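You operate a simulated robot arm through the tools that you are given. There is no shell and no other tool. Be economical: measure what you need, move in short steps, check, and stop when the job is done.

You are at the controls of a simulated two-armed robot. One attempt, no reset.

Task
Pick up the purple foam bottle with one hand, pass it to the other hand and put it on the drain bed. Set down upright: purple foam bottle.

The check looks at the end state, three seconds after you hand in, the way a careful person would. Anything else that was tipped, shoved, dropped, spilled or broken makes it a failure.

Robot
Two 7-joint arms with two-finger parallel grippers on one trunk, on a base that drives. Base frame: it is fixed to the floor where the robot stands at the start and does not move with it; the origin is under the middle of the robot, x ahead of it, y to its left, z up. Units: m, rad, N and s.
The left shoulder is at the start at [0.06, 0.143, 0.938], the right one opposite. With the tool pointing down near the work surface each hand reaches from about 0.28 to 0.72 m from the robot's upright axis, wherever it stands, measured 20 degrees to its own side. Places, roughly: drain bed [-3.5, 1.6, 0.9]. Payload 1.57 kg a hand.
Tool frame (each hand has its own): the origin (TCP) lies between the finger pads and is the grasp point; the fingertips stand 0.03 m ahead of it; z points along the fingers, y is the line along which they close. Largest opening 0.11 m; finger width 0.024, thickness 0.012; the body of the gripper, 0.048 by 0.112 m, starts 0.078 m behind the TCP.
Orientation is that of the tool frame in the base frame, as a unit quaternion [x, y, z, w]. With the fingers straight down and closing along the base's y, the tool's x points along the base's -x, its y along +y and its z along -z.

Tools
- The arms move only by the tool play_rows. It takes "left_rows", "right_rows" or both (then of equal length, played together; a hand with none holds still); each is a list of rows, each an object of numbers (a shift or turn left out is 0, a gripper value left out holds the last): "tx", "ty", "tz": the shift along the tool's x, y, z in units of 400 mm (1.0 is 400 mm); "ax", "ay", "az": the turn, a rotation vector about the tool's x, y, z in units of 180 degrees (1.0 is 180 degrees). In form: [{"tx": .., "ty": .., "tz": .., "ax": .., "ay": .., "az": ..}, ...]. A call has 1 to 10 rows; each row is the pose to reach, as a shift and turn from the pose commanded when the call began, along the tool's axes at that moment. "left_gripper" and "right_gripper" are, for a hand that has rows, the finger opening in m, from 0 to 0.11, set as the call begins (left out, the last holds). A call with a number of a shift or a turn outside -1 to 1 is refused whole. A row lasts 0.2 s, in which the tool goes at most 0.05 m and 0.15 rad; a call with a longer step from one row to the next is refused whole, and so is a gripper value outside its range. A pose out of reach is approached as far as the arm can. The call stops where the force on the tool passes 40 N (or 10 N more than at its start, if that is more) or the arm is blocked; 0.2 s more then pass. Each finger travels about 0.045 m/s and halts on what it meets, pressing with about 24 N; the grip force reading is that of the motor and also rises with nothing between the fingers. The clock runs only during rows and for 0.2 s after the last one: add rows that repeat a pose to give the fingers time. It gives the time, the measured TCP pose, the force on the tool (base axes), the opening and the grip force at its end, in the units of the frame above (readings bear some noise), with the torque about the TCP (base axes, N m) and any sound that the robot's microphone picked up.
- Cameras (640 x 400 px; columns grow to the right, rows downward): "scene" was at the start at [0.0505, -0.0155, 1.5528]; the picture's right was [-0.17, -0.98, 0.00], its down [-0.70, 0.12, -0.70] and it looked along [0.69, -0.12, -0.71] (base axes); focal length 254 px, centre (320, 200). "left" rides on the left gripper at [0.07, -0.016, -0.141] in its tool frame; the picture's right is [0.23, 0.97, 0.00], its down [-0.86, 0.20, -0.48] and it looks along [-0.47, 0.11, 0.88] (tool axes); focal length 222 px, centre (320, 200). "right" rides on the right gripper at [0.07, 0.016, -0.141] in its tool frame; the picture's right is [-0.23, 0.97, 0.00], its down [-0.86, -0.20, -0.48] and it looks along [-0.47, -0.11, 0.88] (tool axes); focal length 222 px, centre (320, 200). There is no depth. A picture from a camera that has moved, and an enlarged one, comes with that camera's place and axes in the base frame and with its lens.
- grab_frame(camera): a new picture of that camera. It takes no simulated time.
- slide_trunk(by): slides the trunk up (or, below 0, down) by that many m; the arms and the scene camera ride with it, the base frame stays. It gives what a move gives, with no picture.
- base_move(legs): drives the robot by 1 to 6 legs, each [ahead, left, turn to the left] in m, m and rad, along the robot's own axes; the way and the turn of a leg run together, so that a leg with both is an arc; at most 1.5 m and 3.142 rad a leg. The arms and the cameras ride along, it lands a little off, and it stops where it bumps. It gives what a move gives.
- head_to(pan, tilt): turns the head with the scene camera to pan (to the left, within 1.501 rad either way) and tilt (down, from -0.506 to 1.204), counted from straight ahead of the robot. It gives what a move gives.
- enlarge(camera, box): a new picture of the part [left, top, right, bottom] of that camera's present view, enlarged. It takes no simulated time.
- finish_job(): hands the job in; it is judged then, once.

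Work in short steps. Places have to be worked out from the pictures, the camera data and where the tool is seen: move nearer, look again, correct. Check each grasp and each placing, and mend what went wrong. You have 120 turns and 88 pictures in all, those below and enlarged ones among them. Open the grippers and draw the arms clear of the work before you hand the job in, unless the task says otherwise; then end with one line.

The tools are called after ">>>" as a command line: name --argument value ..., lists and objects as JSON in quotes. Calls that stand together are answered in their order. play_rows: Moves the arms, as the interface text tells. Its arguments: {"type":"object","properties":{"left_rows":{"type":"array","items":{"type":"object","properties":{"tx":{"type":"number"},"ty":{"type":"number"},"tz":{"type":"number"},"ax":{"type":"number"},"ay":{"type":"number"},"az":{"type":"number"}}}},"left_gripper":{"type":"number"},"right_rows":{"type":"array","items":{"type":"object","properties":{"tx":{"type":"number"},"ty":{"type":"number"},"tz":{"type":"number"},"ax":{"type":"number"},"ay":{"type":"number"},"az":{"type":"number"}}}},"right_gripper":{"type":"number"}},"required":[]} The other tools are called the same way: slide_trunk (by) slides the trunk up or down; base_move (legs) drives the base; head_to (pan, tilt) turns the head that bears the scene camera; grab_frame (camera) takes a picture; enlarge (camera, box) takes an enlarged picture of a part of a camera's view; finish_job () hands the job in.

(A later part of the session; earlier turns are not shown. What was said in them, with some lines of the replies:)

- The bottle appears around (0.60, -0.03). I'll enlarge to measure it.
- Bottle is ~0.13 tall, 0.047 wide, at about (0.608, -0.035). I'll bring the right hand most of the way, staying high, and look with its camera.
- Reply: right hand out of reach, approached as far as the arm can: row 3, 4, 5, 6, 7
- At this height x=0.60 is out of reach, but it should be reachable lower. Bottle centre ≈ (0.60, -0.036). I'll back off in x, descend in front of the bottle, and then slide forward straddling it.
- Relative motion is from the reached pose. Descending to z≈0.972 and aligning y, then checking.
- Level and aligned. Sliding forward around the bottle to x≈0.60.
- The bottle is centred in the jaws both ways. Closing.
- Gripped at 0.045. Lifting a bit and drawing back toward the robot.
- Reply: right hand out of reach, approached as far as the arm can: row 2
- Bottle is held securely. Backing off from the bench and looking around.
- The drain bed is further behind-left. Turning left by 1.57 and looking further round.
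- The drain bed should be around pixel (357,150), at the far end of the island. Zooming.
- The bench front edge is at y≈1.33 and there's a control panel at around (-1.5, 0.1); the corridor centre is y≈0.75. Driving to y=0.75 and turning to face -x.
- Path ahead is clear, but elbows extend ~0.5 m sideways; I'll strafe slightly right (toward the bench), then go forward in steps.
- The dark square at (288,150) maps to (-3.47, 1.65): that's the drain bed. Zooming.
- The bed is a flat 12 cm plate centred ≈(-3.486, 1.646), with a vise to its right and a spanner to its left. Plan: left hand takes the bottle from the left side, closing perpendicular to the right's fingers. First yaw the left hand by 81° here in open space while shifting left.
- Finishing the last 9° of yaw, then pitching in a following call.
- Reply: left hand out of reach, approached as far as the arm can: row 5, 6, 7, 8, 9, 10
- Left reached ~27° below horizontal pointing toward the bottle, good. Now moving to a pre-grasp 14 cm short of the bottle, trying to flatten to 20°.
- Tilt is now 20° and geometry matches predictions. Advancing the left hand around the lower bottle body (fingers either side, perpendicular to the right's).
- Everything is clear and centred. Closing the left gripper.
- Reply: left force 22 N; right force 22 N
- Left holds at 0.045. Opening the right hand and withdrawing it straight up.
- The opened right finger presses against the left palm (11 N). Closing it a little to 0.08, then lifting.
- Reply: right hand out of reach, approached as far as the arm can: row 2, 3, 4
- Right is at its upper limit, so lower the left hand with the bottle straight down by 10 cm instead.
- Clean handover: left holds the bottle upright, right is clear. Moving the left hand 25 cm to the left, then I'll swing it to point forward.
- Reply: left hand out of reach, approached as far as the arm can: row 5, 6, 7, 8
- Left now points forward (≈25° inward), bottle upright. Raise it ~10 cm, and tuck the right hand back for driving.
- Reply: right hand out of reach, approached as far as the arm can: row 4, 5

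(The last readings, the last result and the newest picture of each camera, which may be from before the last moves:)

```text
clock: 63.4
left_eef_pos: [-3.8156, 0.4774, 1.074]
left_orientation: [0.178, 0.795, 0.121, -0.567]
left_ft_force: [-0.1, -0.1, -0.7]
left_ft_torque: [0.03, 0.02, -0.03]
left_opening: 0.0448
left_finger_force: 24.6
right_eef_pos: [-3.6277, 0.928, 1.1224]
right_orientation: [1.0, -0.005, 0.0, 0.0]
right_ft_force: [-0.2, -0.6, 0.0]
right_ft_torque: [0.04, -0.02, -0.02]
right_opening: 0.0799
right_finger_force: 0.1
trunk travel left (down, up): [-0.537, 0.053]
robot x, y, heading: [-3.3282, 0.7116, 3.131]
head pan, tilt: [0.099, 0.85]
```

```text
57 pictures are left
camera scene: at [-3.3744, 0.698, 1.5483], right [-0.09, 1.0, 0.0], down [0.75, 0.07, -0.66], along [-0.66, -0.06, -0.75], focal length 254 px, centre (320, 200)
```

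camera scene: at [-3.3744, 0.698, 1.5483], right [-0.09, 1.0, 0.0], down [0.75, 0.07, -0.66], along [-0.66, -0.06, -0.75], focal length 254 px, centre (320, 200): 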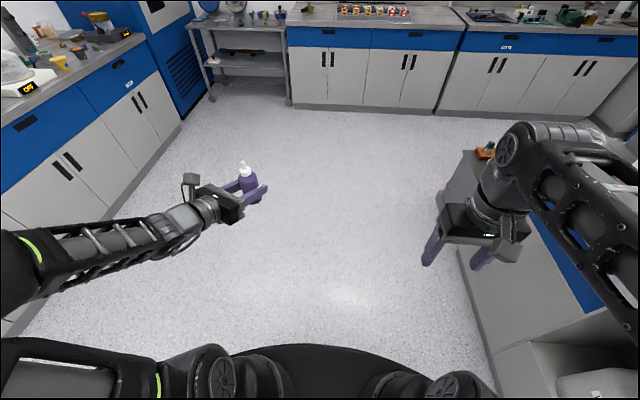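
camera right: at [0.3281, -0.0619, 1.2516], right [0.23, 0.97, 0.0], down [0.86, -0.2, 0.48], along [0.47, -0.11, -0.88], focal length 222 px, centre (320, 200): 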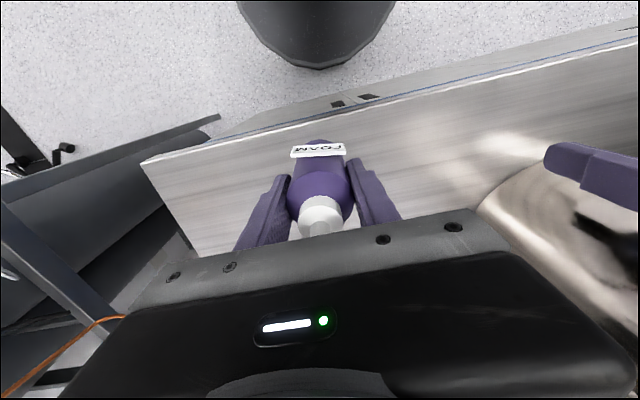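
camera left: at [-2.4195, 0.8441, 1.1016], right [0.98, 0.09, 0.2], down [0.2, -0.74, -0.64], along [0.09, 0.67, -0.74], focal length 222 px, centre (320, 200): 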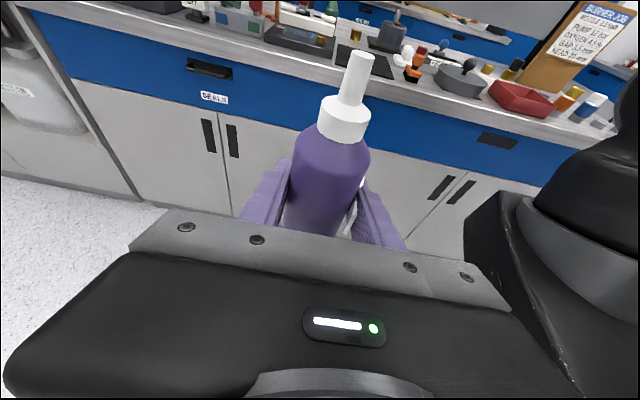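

Bottle firmly held and path is clear. Turning right to face the bench.

>>> base_move --legs '[[0, 0, -1.56]]'

>>> head_to --pan 0.1 --tilt 0.6

>>> grab_frame --camera "scene"

```text
clock: 67.6
left_eef_pos: [-3.5549, 1.1957, 1.0732]
left_orientation: [0.688, 0.436, 0.486, -0.316]
left_ft_force: [0.4, -0.1, 0.1]
left_ft_torque: [0.01, -0.01, -0.01]
left_opening: 0.0449
left_finger_force: 23.8
right_eef_pos: [-3.1059, 1.0083, 1.1222]
right_orientation: [-0.703, 0.711, 0.0, 0.0]
right_ft_force: [0.1, 0.6, 0.8]
right_ft_torque: [-0.06, 0.03, -0.02]
right_opening: 0.0798
right_finger_force: 0.0
trunk travel left (down, up): [-0.537, 0.053]
robot x, y, heading: [-3.3285, 0.708, 1.56]
head pan, tilt: [0.099, 0.85]
```

```text
clock: 68.3
left_eef_pos: [-3.5558, 1.195, 1.0741]
left_orientation: [0.688, 0.436, 0.486, -0.315]
left_ft_force: [0.8, 0.0, -0.3]
left_ft_torque: [0.0, 0.03, 0.02]
left_opening: 0.0448
left_finger_force: 23.8
right_eef_pos: [-3.1047, 1.0083, 1.1229]
right_orientation: [-0.703, 0.711, 0.0, 0.0]
right_ft_force: [0.6, 0.7, -0.2]
right_ft_torque: [0.01, -0.02, 0.01]
right_opening: 0.0802
right_finger_force: 0.0
trunk travel left (down, up): [-0.537, 0.053]
robot x, y, heading: [-3.3271, 0.706, 1.564]
head pan, tilt: [0.099, 0.6]
```

```text
56 pictures are left
camera scene: at [-3.3343, 0.7636, 1.5692], right [1.0, 0.09, 0.0], down [0.05, -0.56, -0.82], along [-0.07, 0.82, -0.57], focal length 254 px, centre (320, 200)
```

scene: 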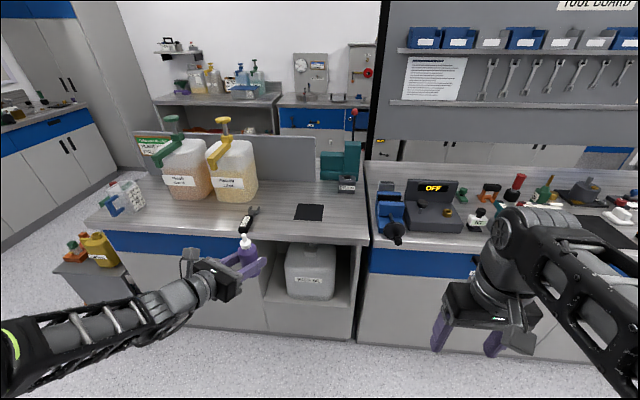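

Bench edge is at y≈1.48, bed centre ≈(-3.46, 1.635). Driving 0.30 m forward, then viewing from closer.

>>> base_move --legs '[[0.31, 0, 0]]'

>>> head_to --pan 0.2 --tilt 0.8

>>> grab_frame --camera "scene"

>>> grab_frame --camera "left"

```text
clock: 70.4
left_eef_pos: [-3.5513, 1.5066, 1.0726]
left_orientation: [0.689, 0.436, 0.486, -0.314]
left_ft_force: [0.7, 0.6, -0.4]
left_ft_torque: [-0.02, 0.0, -0.03]
left_opening: 0.0449
left_finger_force: 24.7
right_eef_pos: [-3.1013, 1.3188, 1.1227]
right_orientation: [-0.702, 0.712, 0.0, 0.0]
right_ft_force: [-0.9, -0.2, 0.4]
right_ft_torque: [-0.01, 0.01, 0.01]
right_opening: 0.0799
right_finger_force: 0.0
trunk travel left (down, up): [-0.537, 0.053]
robot x, y, heading: [-3.3265, 1.0156, 1.556]
head pan, tilt: [0.099, 0.6]
```

```text
clock: 71.2
left_eef_pos: [-3.5507, 1.5054, 1.0747]
left_orientation: [0.689, 0.436, 0.486, -0.315]
left_ft_force: [-1.0, 0.2, 0.2]
left_ft_torque: [-0.03, 0.02, -0.02]
left_opening: 0.0449
left_finger_force: 24.1
right_eef_pos: [-3.1012, 1.3161, 1.1209]
right_orientation: [-0.703, 0.711, 0.0, 0.0]
right_ft_force: [-0.9, 0.0, 0.6]
right_ft_torque: [-0.01, 0.01, -0.03]
right_opening: 0.0799
right_finger_force: 0.1
trunk travel left (down, up): [-0.537, 0.053]
robot x, y, heading: [-3.3244, 1.0175, 1.558]
head pan, tilt: [0.201, 0.799]
```

```text
55 pictures are left
camera scene: at [-3.3382, 1.0649, 1.5524], right [0.98, 0.19, 0.0], down [0.13, -0.7, -0.7], along [-0.13, 0.69, -0.72], focal length 254 px, centre (320, 200)
```

scene: 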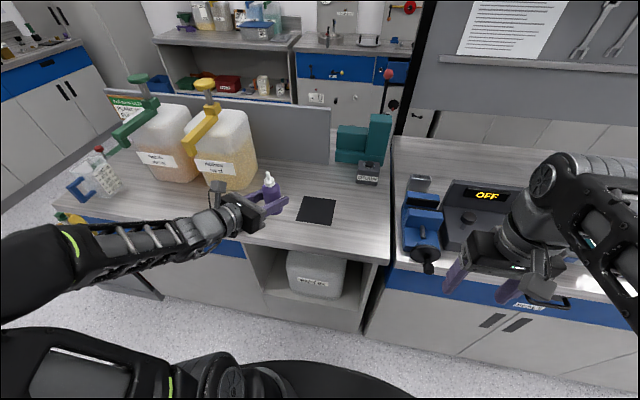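

```text
54 pictures are left
camera left: at [-3.6129, 1.4116, 1.1872], right [0.92, -0.34, 0.21], down [-0.13, -0.75, -0.65], along [0.38, 0.57, -0.73], focal length 222 px, centre (320, 200)
```

left: 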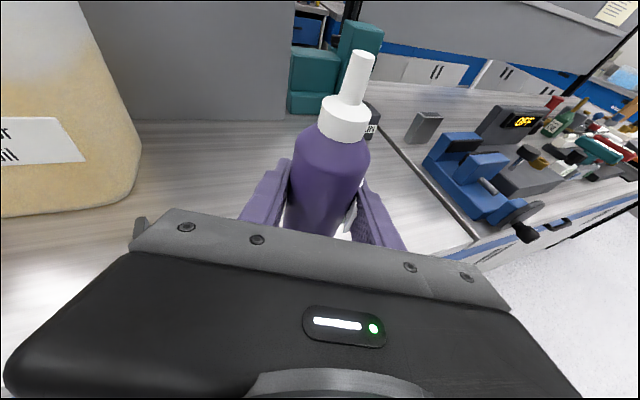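

Bed centre confirmed ≈(-3.458, 1.64). Moving the bottle horizontally above it.

>>> play_rows --left_rows '[{"tx": 0.033, "ty": 0.017, "tz": 0.095}, {"tx": 0.067, "ty": 0.034, "tz": 0.19}, {"tx": 0.1, "ty": 0.051, "tz": 0.285}, {"tx": 0.133, "ty": 0.068, "tz": 0.38}, {"tx": 0.133, "ty": 0.068, "tz": 0.38}]'

>>> enlarge --camera "scene" --box '[200, 130, 420, 267]'

```text
clock: 72.4
left_eef_pos: [-3.4594, 1.641, 1.0727]
left_orientation: [0.689, 0.435, 0.487, -0.314]
left_ft_force: [-0.2, 0.4, 1.5]
left_ft_torque: [0.02, -0.03, 0.03]
left_opening: 0.0449
left_finger_force: 23.5
right_eef_pos: [-3.1016, 1.3182, 1.1227]
right_orientation: [-0.703, 0.711, 0.0, 0.0]
right_ft_force: [0.0, -1.0, -0.4]
right_ft_torque: [0.04, -0.01, 0.03]
right_opening: 0.0796
right_finger_force: 0.2
trunk travel left (down, up): [-0.537, 0.053]
robot x, y, heading: [-3.3204, 1.0164, 1.559]
head pan, tilt: [0.201, 0.799]
```

```text
2.91 times, centred on (310, 198) of scene
camera zoom: at [-3.3385, 1.0644, 1.5524], right [0.98, 0.19, 0.0], down [0.13, -0.7, -0.7], along [-0.13, 0.68, -0.72], focal length 738 px, centre (349, 204)
```

zoom: 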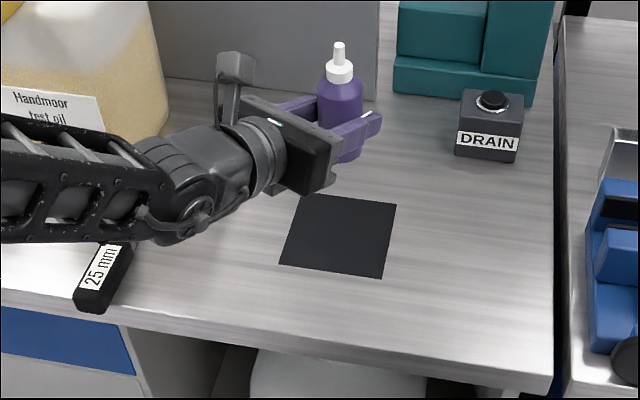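

Aligned above the plate. Lowering 7 cm first and checking the forearm's clearance to the bench and spanner.

>>> play_rows --left_rows '[{"tx": -0.055, "tz": 0.019}, {"tx": -0.11, "tz": 0.038}, {"tx": -0.165, "tz": 0.057}, {"tx": -0.165, "tz": 0.057}]'

>>> grab_frame --camera "scene"

>>> grab_frame --camera "right"

```text
clock: 73.4
left_eef_pos: [-3.4588, 1.6401, 1.0052]
left_orientation: [0.689, 0.435, 0.487, -0.315]
left_ft_force: [0.4, 0.2, 0.8]
left_ft_torque: [0.02, 0.0, 0.01]
left_opening: 0.0446
left_finger_force: 24.4
right_eef_pos: [-3.1018, 1.3167, 1.1229]
right_orientation: [-0.703, 0.711, 0.0, 0.0]
right_ft_force: [0.2, 0.7, -0.8]
right_ft_torque: [0.0, -0.01, 0.0]
right_opening: 0.0801
right_finger_force: 0.1
trunk travel left (down, up): [-0.537, 0.053]
robot x, y, heading: [-3.3234, 1.0184, 1.556]
head pan, tilt: [0.201, 0.799]
```

```text
52 pictures are left
camera scene: at [-3.3381, 1.0647, 1.5524], right [0.98, 0.19, 0.0], down [0.13, -0.7, -0.7], along [-0.13, 0.68, -0.72], focal length 254 px, centre (320, 200)
```

scene: 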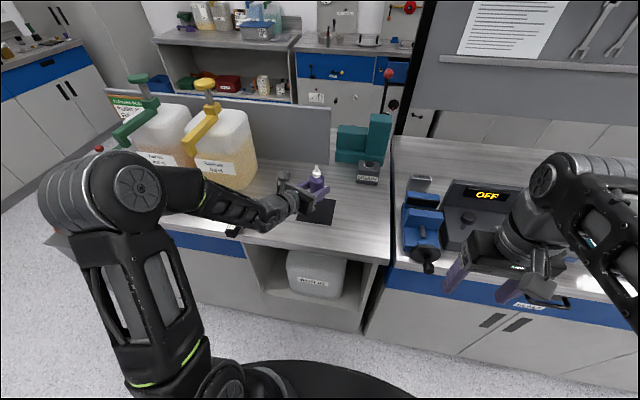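

```text
51 pictures are left
camera right: at [-3.1196, 1.2477, 1.2624], right [-0.97, 0.24, 0.0], down [0.21, 0.85, 0.48], along [0.11, 0.46, -0.88], focal length 222 px, centre (320, 200)
```

right: 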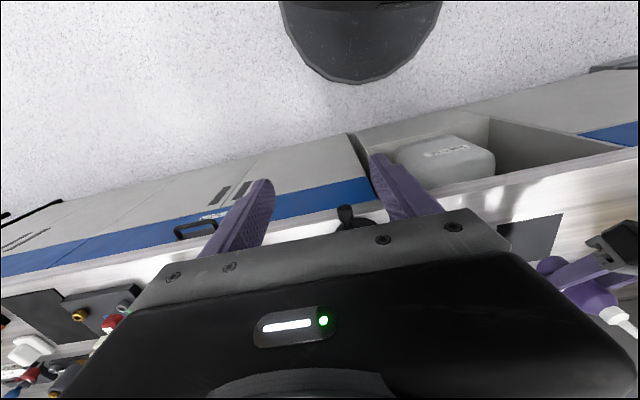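

The elbow swung up/out but stays ~30 cm clear of the carboys. Zooming to check before the last descent.

>>> enlarge --camera "scene" --box '[200, 130, 420, 267]'

>>> grab_frame --camera "left"

```text
2.91 times, centred on (310, 198) of scene
camera zoom: at [-3.3381, 1.0647, 1.5524], right [0.98, 0.19, 0.0], down [0.13, -0.7, -0.7], along [-0.13, 0.68, -0.72], focal length 738 px, centre (349, 204)
```

zoom: 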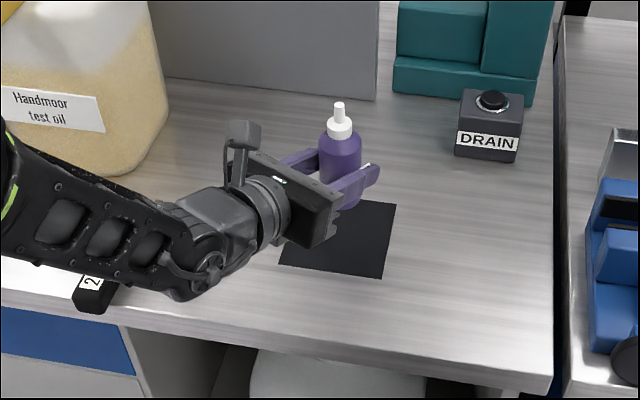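

```text
49 pictures are left
camera left: at [-3.5207, 1.546, 1.1176], right [0.92, -0.34, 0.2], down [-0.13, -0.75, -0.65], along [0.38, 0.57, -0.73], focal length 222 px, centre (320, 200)
```

left: 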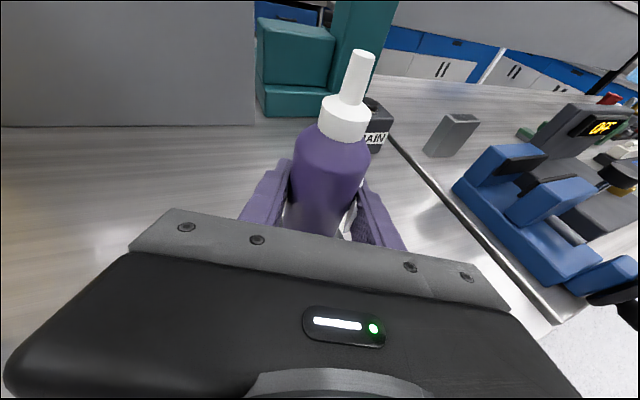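

Clear. Lowering ~5 cm more toward contact.

>>> play_rows --left_rows '[{"tx": -0.04, "tz": 0.014}, {"tx": -0.08, "tz": 0.028}, {"tx": -0.118, "tz": 0.041}, {"tx": -0.118, "tz": 0.041}]'

>>> enlarge --camera "scene" --box '[200, 130, 420, 267]'

>>> grab_frame --camera "right"

```text
clock: 74.4
left_eef_pos: [-3.4601, 1.6409, 0.954]
left_orientation: [0.689, 0.436, 0.486, -0.314]
left_ft_force: [-0.1, 0.3, 0.6]
left_ft_torque: [-0.01, 0.01, -0.02]
left_opening: 0.045
left_finger_force: 24.0
right_eef_pos: [-3.1019, 1.3181, 1.1215]
right_orientation: [-0.702, 0.712, 0.0, 0.0]
right_ft_force: [-0.6, -1.0, -0.3]
right_ft_torque: [0.05, 0.02, -0.02]
right_opening: 0.0799
right_finger_force: 0.0
trunk travel left (down, up): [-0.537, 0.053]
robot x, y, heading: [-3.3236, 1.0167, 1.561]
head pan, tilt: [0.201, 0.799]
```

```text
2.91 times, centred on (310, 198) of scene
camera zoom: at [-3.3381, 1.0648, 1.5524], right [0.98, 0.19, 0.0], down [0.13, -0.7, -0.7], along [-0.13, 0.68, -0.72], focal length 738 px, centre (349, 204)
```

zoom: 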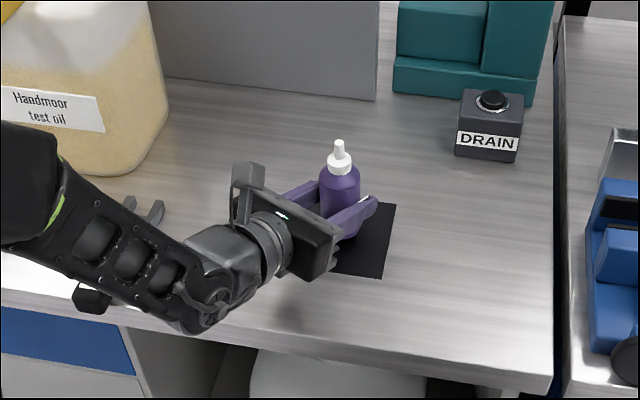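

```text
47 pictures are left
camera right: at [-3.1196, 1.2477, 1.2624], right [-0.97, 0.24, 0.0], down [0.21, 0.85, 0.48], along [0.11, 0.46, -0.88], focal length 222 px, centre (320, 200)
```

right: 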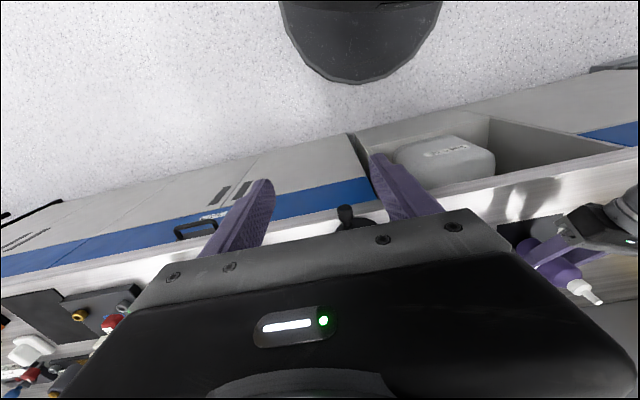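

About 7 mm left by estimate. Lowering in 3 mm rows until contact shows in the force.

>>> play_rows --left_rows '[{"tx": -0.007, "tz": 0.0025}, {"tx": -0.014, "tz": 0.005}, {"tx": -0.014, "tz": 0.005}]'

>>> play_rows --left_rows '[{"tx": -0.005, "tz": 0.0018}, {"tx": -0.005, "tz": 0.0018}]'

```text
clock: 75.2
left_eef_pos: [-3.4597, 1.6404, 0.9477]
left_orientation: [0.689, 0.435, 0.487, -0.315]
left_ft_force: [-0.5, 0.3, 0.4]
left_ft_torque: [0.02, 0.0, 0.01]
left_opening: 0.0449
left_finger_force: 23.9
right_eef_pos: [-3.1029, 1.3174, 1.1231]
right_orientation: [-0.703, 0.711, 0.0, -0.001]
right_ft_force: [0.2, 1.5, 0.6]
right_ft_torque: [0.0, 0.02, 0.0]
right_opening: 0.0799
right_finger_force: 0.0
trunk travel left (down, up): [-0.537, 0.053]
robot x, y, heading: [-3.3226, 1.0174, 1.559]
head pan, tilt: [0.201, 0.799]
```

```text
clock: 75.8
left_eef_pos: [-3.46, 1.6416, 0.9456]
left_orientation: [0.689, 0.436, 0.487, -0.314]
left_ft_force: [-0.2, 0.5, 1.0]
left_ft_torque: [0.0, 0.01, 0.04]
left_opening: 0.0448
left_finger_force: 23.2
right_eef_pos: [-3.1024, 1.3169, 1.1225]
right_orientation: [-0.703, 0.712, 0.0, 0.001]
right_ft_force: [0.4, -0.1, -1.0]
right_ft_torque: [-0.02, 0.0, 0.02]
right_opening: 0.0799
right_finger_force: 0.0
trunk travel left (down, up): [-0.537, 0.053]
robot x, y, heading: [-3.3255, 1.0159, 1.559]
head pan, tilt: [0.201, 0.799]
```

No contact yet; continuing in 2 mm steps.

>>> play_rows --left_rows '[{"tx": -0.005, "tz": 0.0018}, {"tx": -0.005, "tz": 0.0018}]'

>>> play_rows --left_rows '[{"tx": -0.005, "tz": 0.0018}, {"tx": -0.005, "tz": 0.0018}]'

```text
clock: 76.4
left_eef_pos: [-3.46, 1.6405, 0.9461]
left_orientation: [0.687, 0.435, 0.488, -0.317]
left_ft_force: [-1.0, 0.1, 9.3]
left_ft_torque: [-0.24, 0.07, 0.02]
left_opening: 0.0449
left_finger_force: 24.1
right_eef_pos: [-3.1016, 1.3167, 1.1227]
right_orientation: [-0.703, 0.711, 0.001, 0.0]
right_ft_force: [0.5, -0.3, -0.4]
right_ft_torque: [0.01, -0.02, 0.0]
right_opening: 0.0801
right_finger_force: 0.1
trunk travel left (down, up): [-0.537, 0.053]
robot x, y, heading: [-3.3236, 1.0192, 1.557]
head pan, tilt: [0.201, 0.799]
```

```text
clock: 77.0
left_eef_pos: [-3.4607, 1.6426, 0.9444]
left_orientation: [0.687, 0.434, 0.489, -0.317]
left_ft_force: [-1.5, 4.3, 20.8]
left_ft_torque: [-0.21, -0.03, -0.05]
left_opening: 0.0452
left_finger_force: 24.3
right_eef_pos: [-3.1021, 1.3171, 1.1233]
right_orientation: [-0.703, 0.712, 0.001, 0.001]
right_ft_force: [-0.3, 0.0, 0.5]
right_ft_torque: [0.03, 0.0, 0.02]
right_opening: 0.0802
right_finger_force: 0.0
trunk travel left (down, up): [-0.537, 0.053]
robot x, y, heading: [-3.3236, 1.0156, 1.559]
head pan, tilt: [0.201, 0.799]
```

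Contact at ~0.9455 (20 N). Easing up 2 mm and checking the picture before release.

>>> play_rows --left_rows '[{"tx": 0.005, "tz": -0.0018}, {"tx": 0.005, "tz": -0.0018}]'

>>> enlarge --camera "scene" --box '[260, 160, 380, 235]'

```text
clock: 77.6
left_eef_pos: [-3.4603, 1.6406, 0.9451]
left_orientation: [0.688, 0.434, 0.488, -0.315]
left_ft_force: [-1.4, 6.2, 16.8]
left_ft_torque: [0.07, -0.17, 0.04]
left_opening: 0.0451
left_finger_force: 23.8
right_eef_pos: [-3.1007, 1.3164, 1.1226]
right_orientation: [-0.703, 0.711, 0.0, 0.0]
right_ft_force: [-0.5, 0.5, 0.8]
right_ft_torque: [0.0, 0.0, 0.0]
right_opening: 0.0798
right_finger_force: 0.1
trunk travel left (down, up): [-0.537, 0.053]
robot x, y, heading: [-3.3211, 1.0162, 1.557]
head pan, tilt: [0.201, 0.799]
```

```text
5.33 times, centred on (320, 198) of scene
camera zoom: at [-3.3379, 1.064, 1.5524], right [0.98, 0.19, 0.0], down [0.13, -0.7, -0.7], along [-0.13, 0.69, -0.72], focal length 1352 px, centre (320, 213)
```

zoom: 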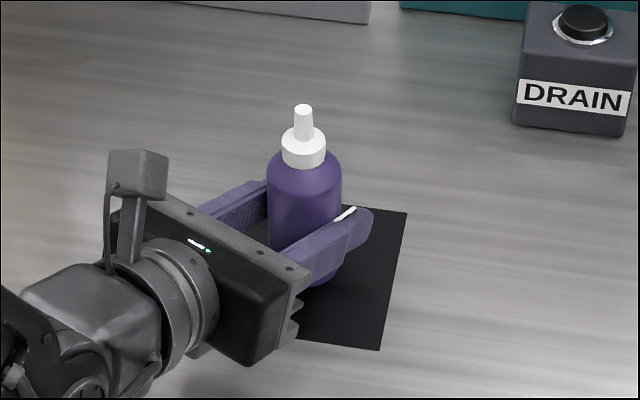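

Bottle base is at the plate's centre. Easing another 1 mm, then opening.

>>> play_rows --left_rows '[{"tx": 0.004, "tz": -0.0014}, {"tx": 0.004, "tz": -0.0014}]'

>>> play_rows --left_rows '[{}, {}, {}, {}, {}]' --left_gripper 0.09

>>> enlarge --camera "scene" --box '[260, 160, 380, 235]'

>>> grab_frame --camera "left"

```text
clock: 78.2
left_eef_pos: [-3.4592, 1.6397, 0.9458]
left_orientation: [0.689, 0.436, 0.486, -0.314]
left_ft_force: [0.3, 2.7, 7.6]
left_ft_torque: [0.08, -0.19, 0.05]
left_opening: 0.0449
left_finger_force: 24.1
right_eef_pos: [-3.1017, 1.3171, 1.1213]
right_orientation: [-0.703, 0.712, 0.0, -0.001]
right_ft_force: [0.2, -0.4, 0.6]
right_ft_torque: [-0.02, 0.01, 0.01]
right_opening: 0.0799
right_finger_force: 0.0
trunk travel left (down, up): [-0.537, 0.053]
robot x, y, heading: [-3.3213, 1.0159, 1.558]
head pan, tilt: [0.201, 0.799]
```

```text
clock: 79.4
left_eef_pos: [-3.4589, 1.6406, 0.945]
left_orientation: [0.689, 0.435, 0.487, -0.315]
left_ft_force: [-0.2, 0.5, -0.9]
left_ft_torque: [-0.04, -0.01, 0.0]
left_opening: 0.09
left_finger_force: 0.2
right_eef_pos: [-3.1027, 1.3179, 1.1215]
right_orientation: [-0.703, 0.711, 0.0, 0.0]
right_ft_force: [0.7, 0.6, -0.5]
right_ft_torque: [-0.02, -0.01, 0.04]
right_opening: 0.0802
right_finger_force: 0.0
trunk travel left (down, up): [-0.537, 0.053]
robot x, y, heading: [-3.3188, 1.0143, 1.556]
head pan, tilt: [0.201, 0.799]
```

```text
5.33 times, centred on (320, 198) of scene
camera zoom: at [-3.3381, 1.0648, 1.5524], right [0.98, 0.19, 0.0], down [0.13, -0.7, -0.7], along [-0.13, 0.68, -0.72], focal length 1352 px, centre (320, 213)
```

zoom: 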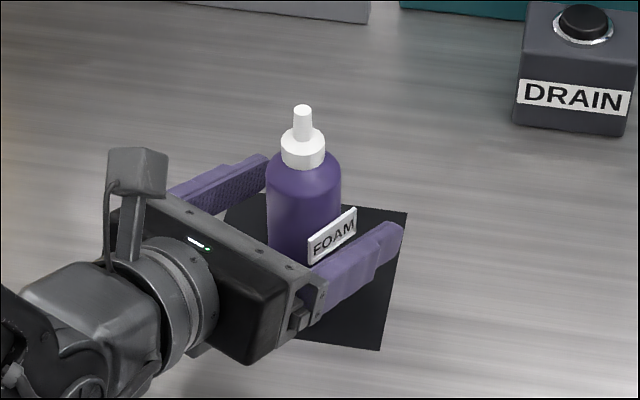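

```text
44 pictures are left
camera left: at [-3.5212, 1.5463, 1.0591], right [0.92, -0.34, 0.21], down [-0.13, -0.75, -0.65], along [0.38, 0.57, -0.73], focal length 222 px, centre (320, 200)
```

left: 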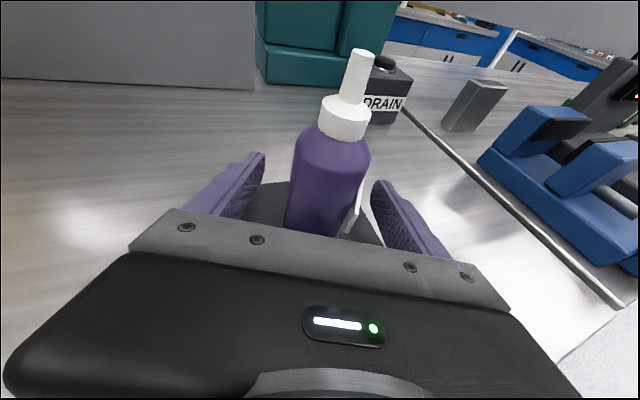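

Bottle stands upright and free. Opening fully and retracting along the fingers.

>>> play_rows --left_rows '[{}, {}, {"tz": -0.04}, {"tz": -0.08}, {"tz": -0.14}, {"tz": -0.2}, {"tz": -0.27}, {"tz": -0.34}]' --left_gripper 0.11

>>> grab_frame --camera "scene"

```text
clock: 81.2
left_eef_pos: [-3.514, 1.5249, 0.9914]
left_orientation: [0.689, 0.435, 0.488, -0.314]
left_ft_force: [0.0, 0.3, 0.5]
left_ft_torque: [-0.01, 0.0, -0.02]
left_opening: 0.1101
left_finger_force: 0.1
right_eef_pos: [-3.1022, 1.3175, 1.1235]
right_orientation: [-0.703, 0.711, 0.001, 0.001]
right_ft_force: [-1.0, -0.4, 0.1]
right_ft_torque: [0.02, 0.01, 0.04]
right_opening: 0.0802
right_finger_force: 0.0
trunk travel left (down, up): [-0.537, 0.053]
robot x, y, heading: [-3.3282, 1.0147, 1.558]
head pan, tilt: [0.201, 0.799]
```

```text
43 pictures are left
camera scene: at [-3.3383, 1.0641, 1.5524], right [0.98, 0.19, 0.0], down [0.13, -0.7, -0.7], along [-0.13, 0.69, -0.72], focal length 254 px, centre (320, 200)
```

scene: 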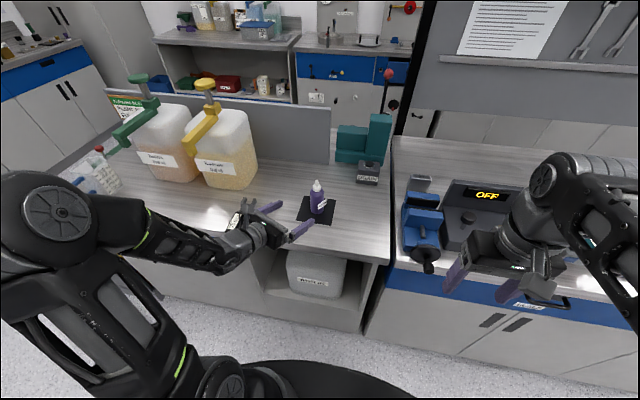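

Bottle stands alone on the plate. Backing the base away to bring both arms clear of the bench, then a final look.

>>> base_move --legs '[[-0.35, 0, 0]]'

>>> grab_frame --camera "scene"

>>> enlarge --camera "scene" --box '[240, 70, 400, 170]'

```text
clock: 83.4
left_eef_pos: [-3.5177, 1.1776, 0.9908]
left_orientation: [0.689, 0.435, 0.487, -0.314]
left_ft_force: [0.8, -0.3, 0.4]
left_ft_torque: [-0.02, -0.03, 0.05]
left_opening: 0.11
left_finger_force: 0.1
right_eef_pos: [-3.1056, 0.9692, 1.1232]
right_orientation: [-0.704, 0.71, 0.0, 0.0]
right_ft_force: [0.1, 0.1, -0.5]
right_ft_torque: [0.0, -0.03, -0.02]
right_opening: 0.0798
right_finger_force: 0.1
trunk travel left (down, up): [-0.537, 0.053]
robot x, y, heading: [-3.3261, 0.6718, 1.56]
head pan, tilt: [0.201, 0.799]
```

```text
42 pictures are left
camera scene: at [-3.3421, 0.7161, 1.5524], right [0.98, 0.19, 0.0], down [0.14, -0.7, -0.7], along [-0.13, 0.69, -0.72], focal length 254 px, centre (320, 200)
```

scene: 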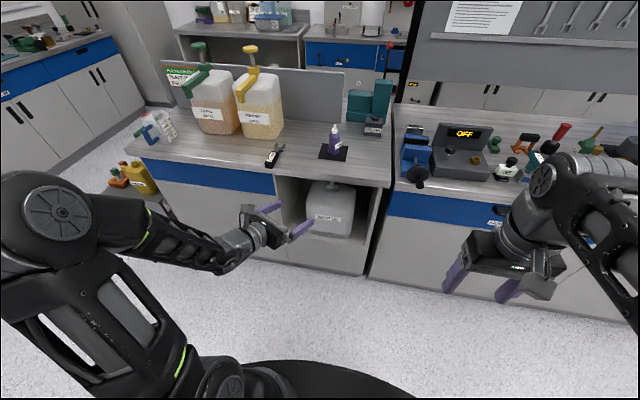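

```text
4.00 times, centred on (320, 120) of scene
camera zoom: at [-3.3421, 0.7161, 1.5524], right [0.98, 0.19, 0.0], down [0.14, -0.7, -0.7], along [-0.13, 0.69, -0.72], focal length 1014 px, centre (320, 520)
```

zoom: 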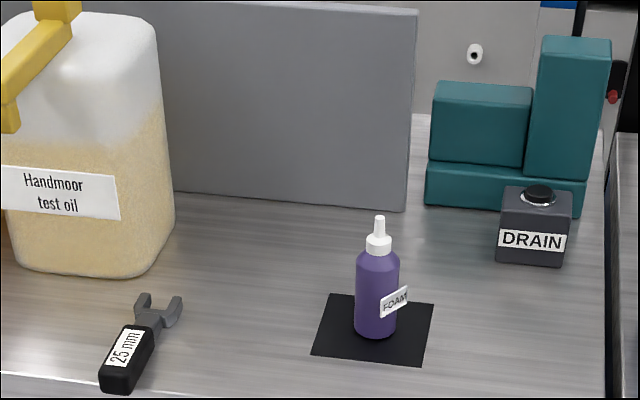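

The bottle stands upright in the middle of the drain bed and nothing else has moved. Opening the right gripper fully before handing in.

>>> play_rows --right_rows '[{}, {}, {}]' --right_gripper 0.11

>>> finish_job

```text
clock: 84.2
left_eef_pos: [-3.5182, 1.1783, 0.9907]
left_orientation: [0.689, 0.436, 0.486, -0.314]
left_ft_force: [-0.5, 0.1, 0.5]
left_ft_torque: [-0.01, 0.0, -0.01]
left_opening: 0.1103
left_finger_force: 0.1
right_eef_pos: [-3.1059, 0.97, 1.1218]
right_orientation: [-0.703, 0.711, 0.0, 0.0]
right_ft_force: [-0.1, -0.3, 0.3]
right_ft_torque: [-0.03, 0.03, -0.03]
right_opening: 0.1098
right_finger_force: 0.0
trunk travel left (down, up): [-0.537, 0.053]
robot x, y, heading: [-3.3232, 0.6708, 1.563]
head pan, tilt: [0.201, 0.799]
```

```text
The job is handed in.
```

I picked up the purple foam bottle with the right hand, passed it to the left, and set it upright at the centre of the drain bed; in the final pictures nothing around it had moved, and both hands were open and clear of the bench.
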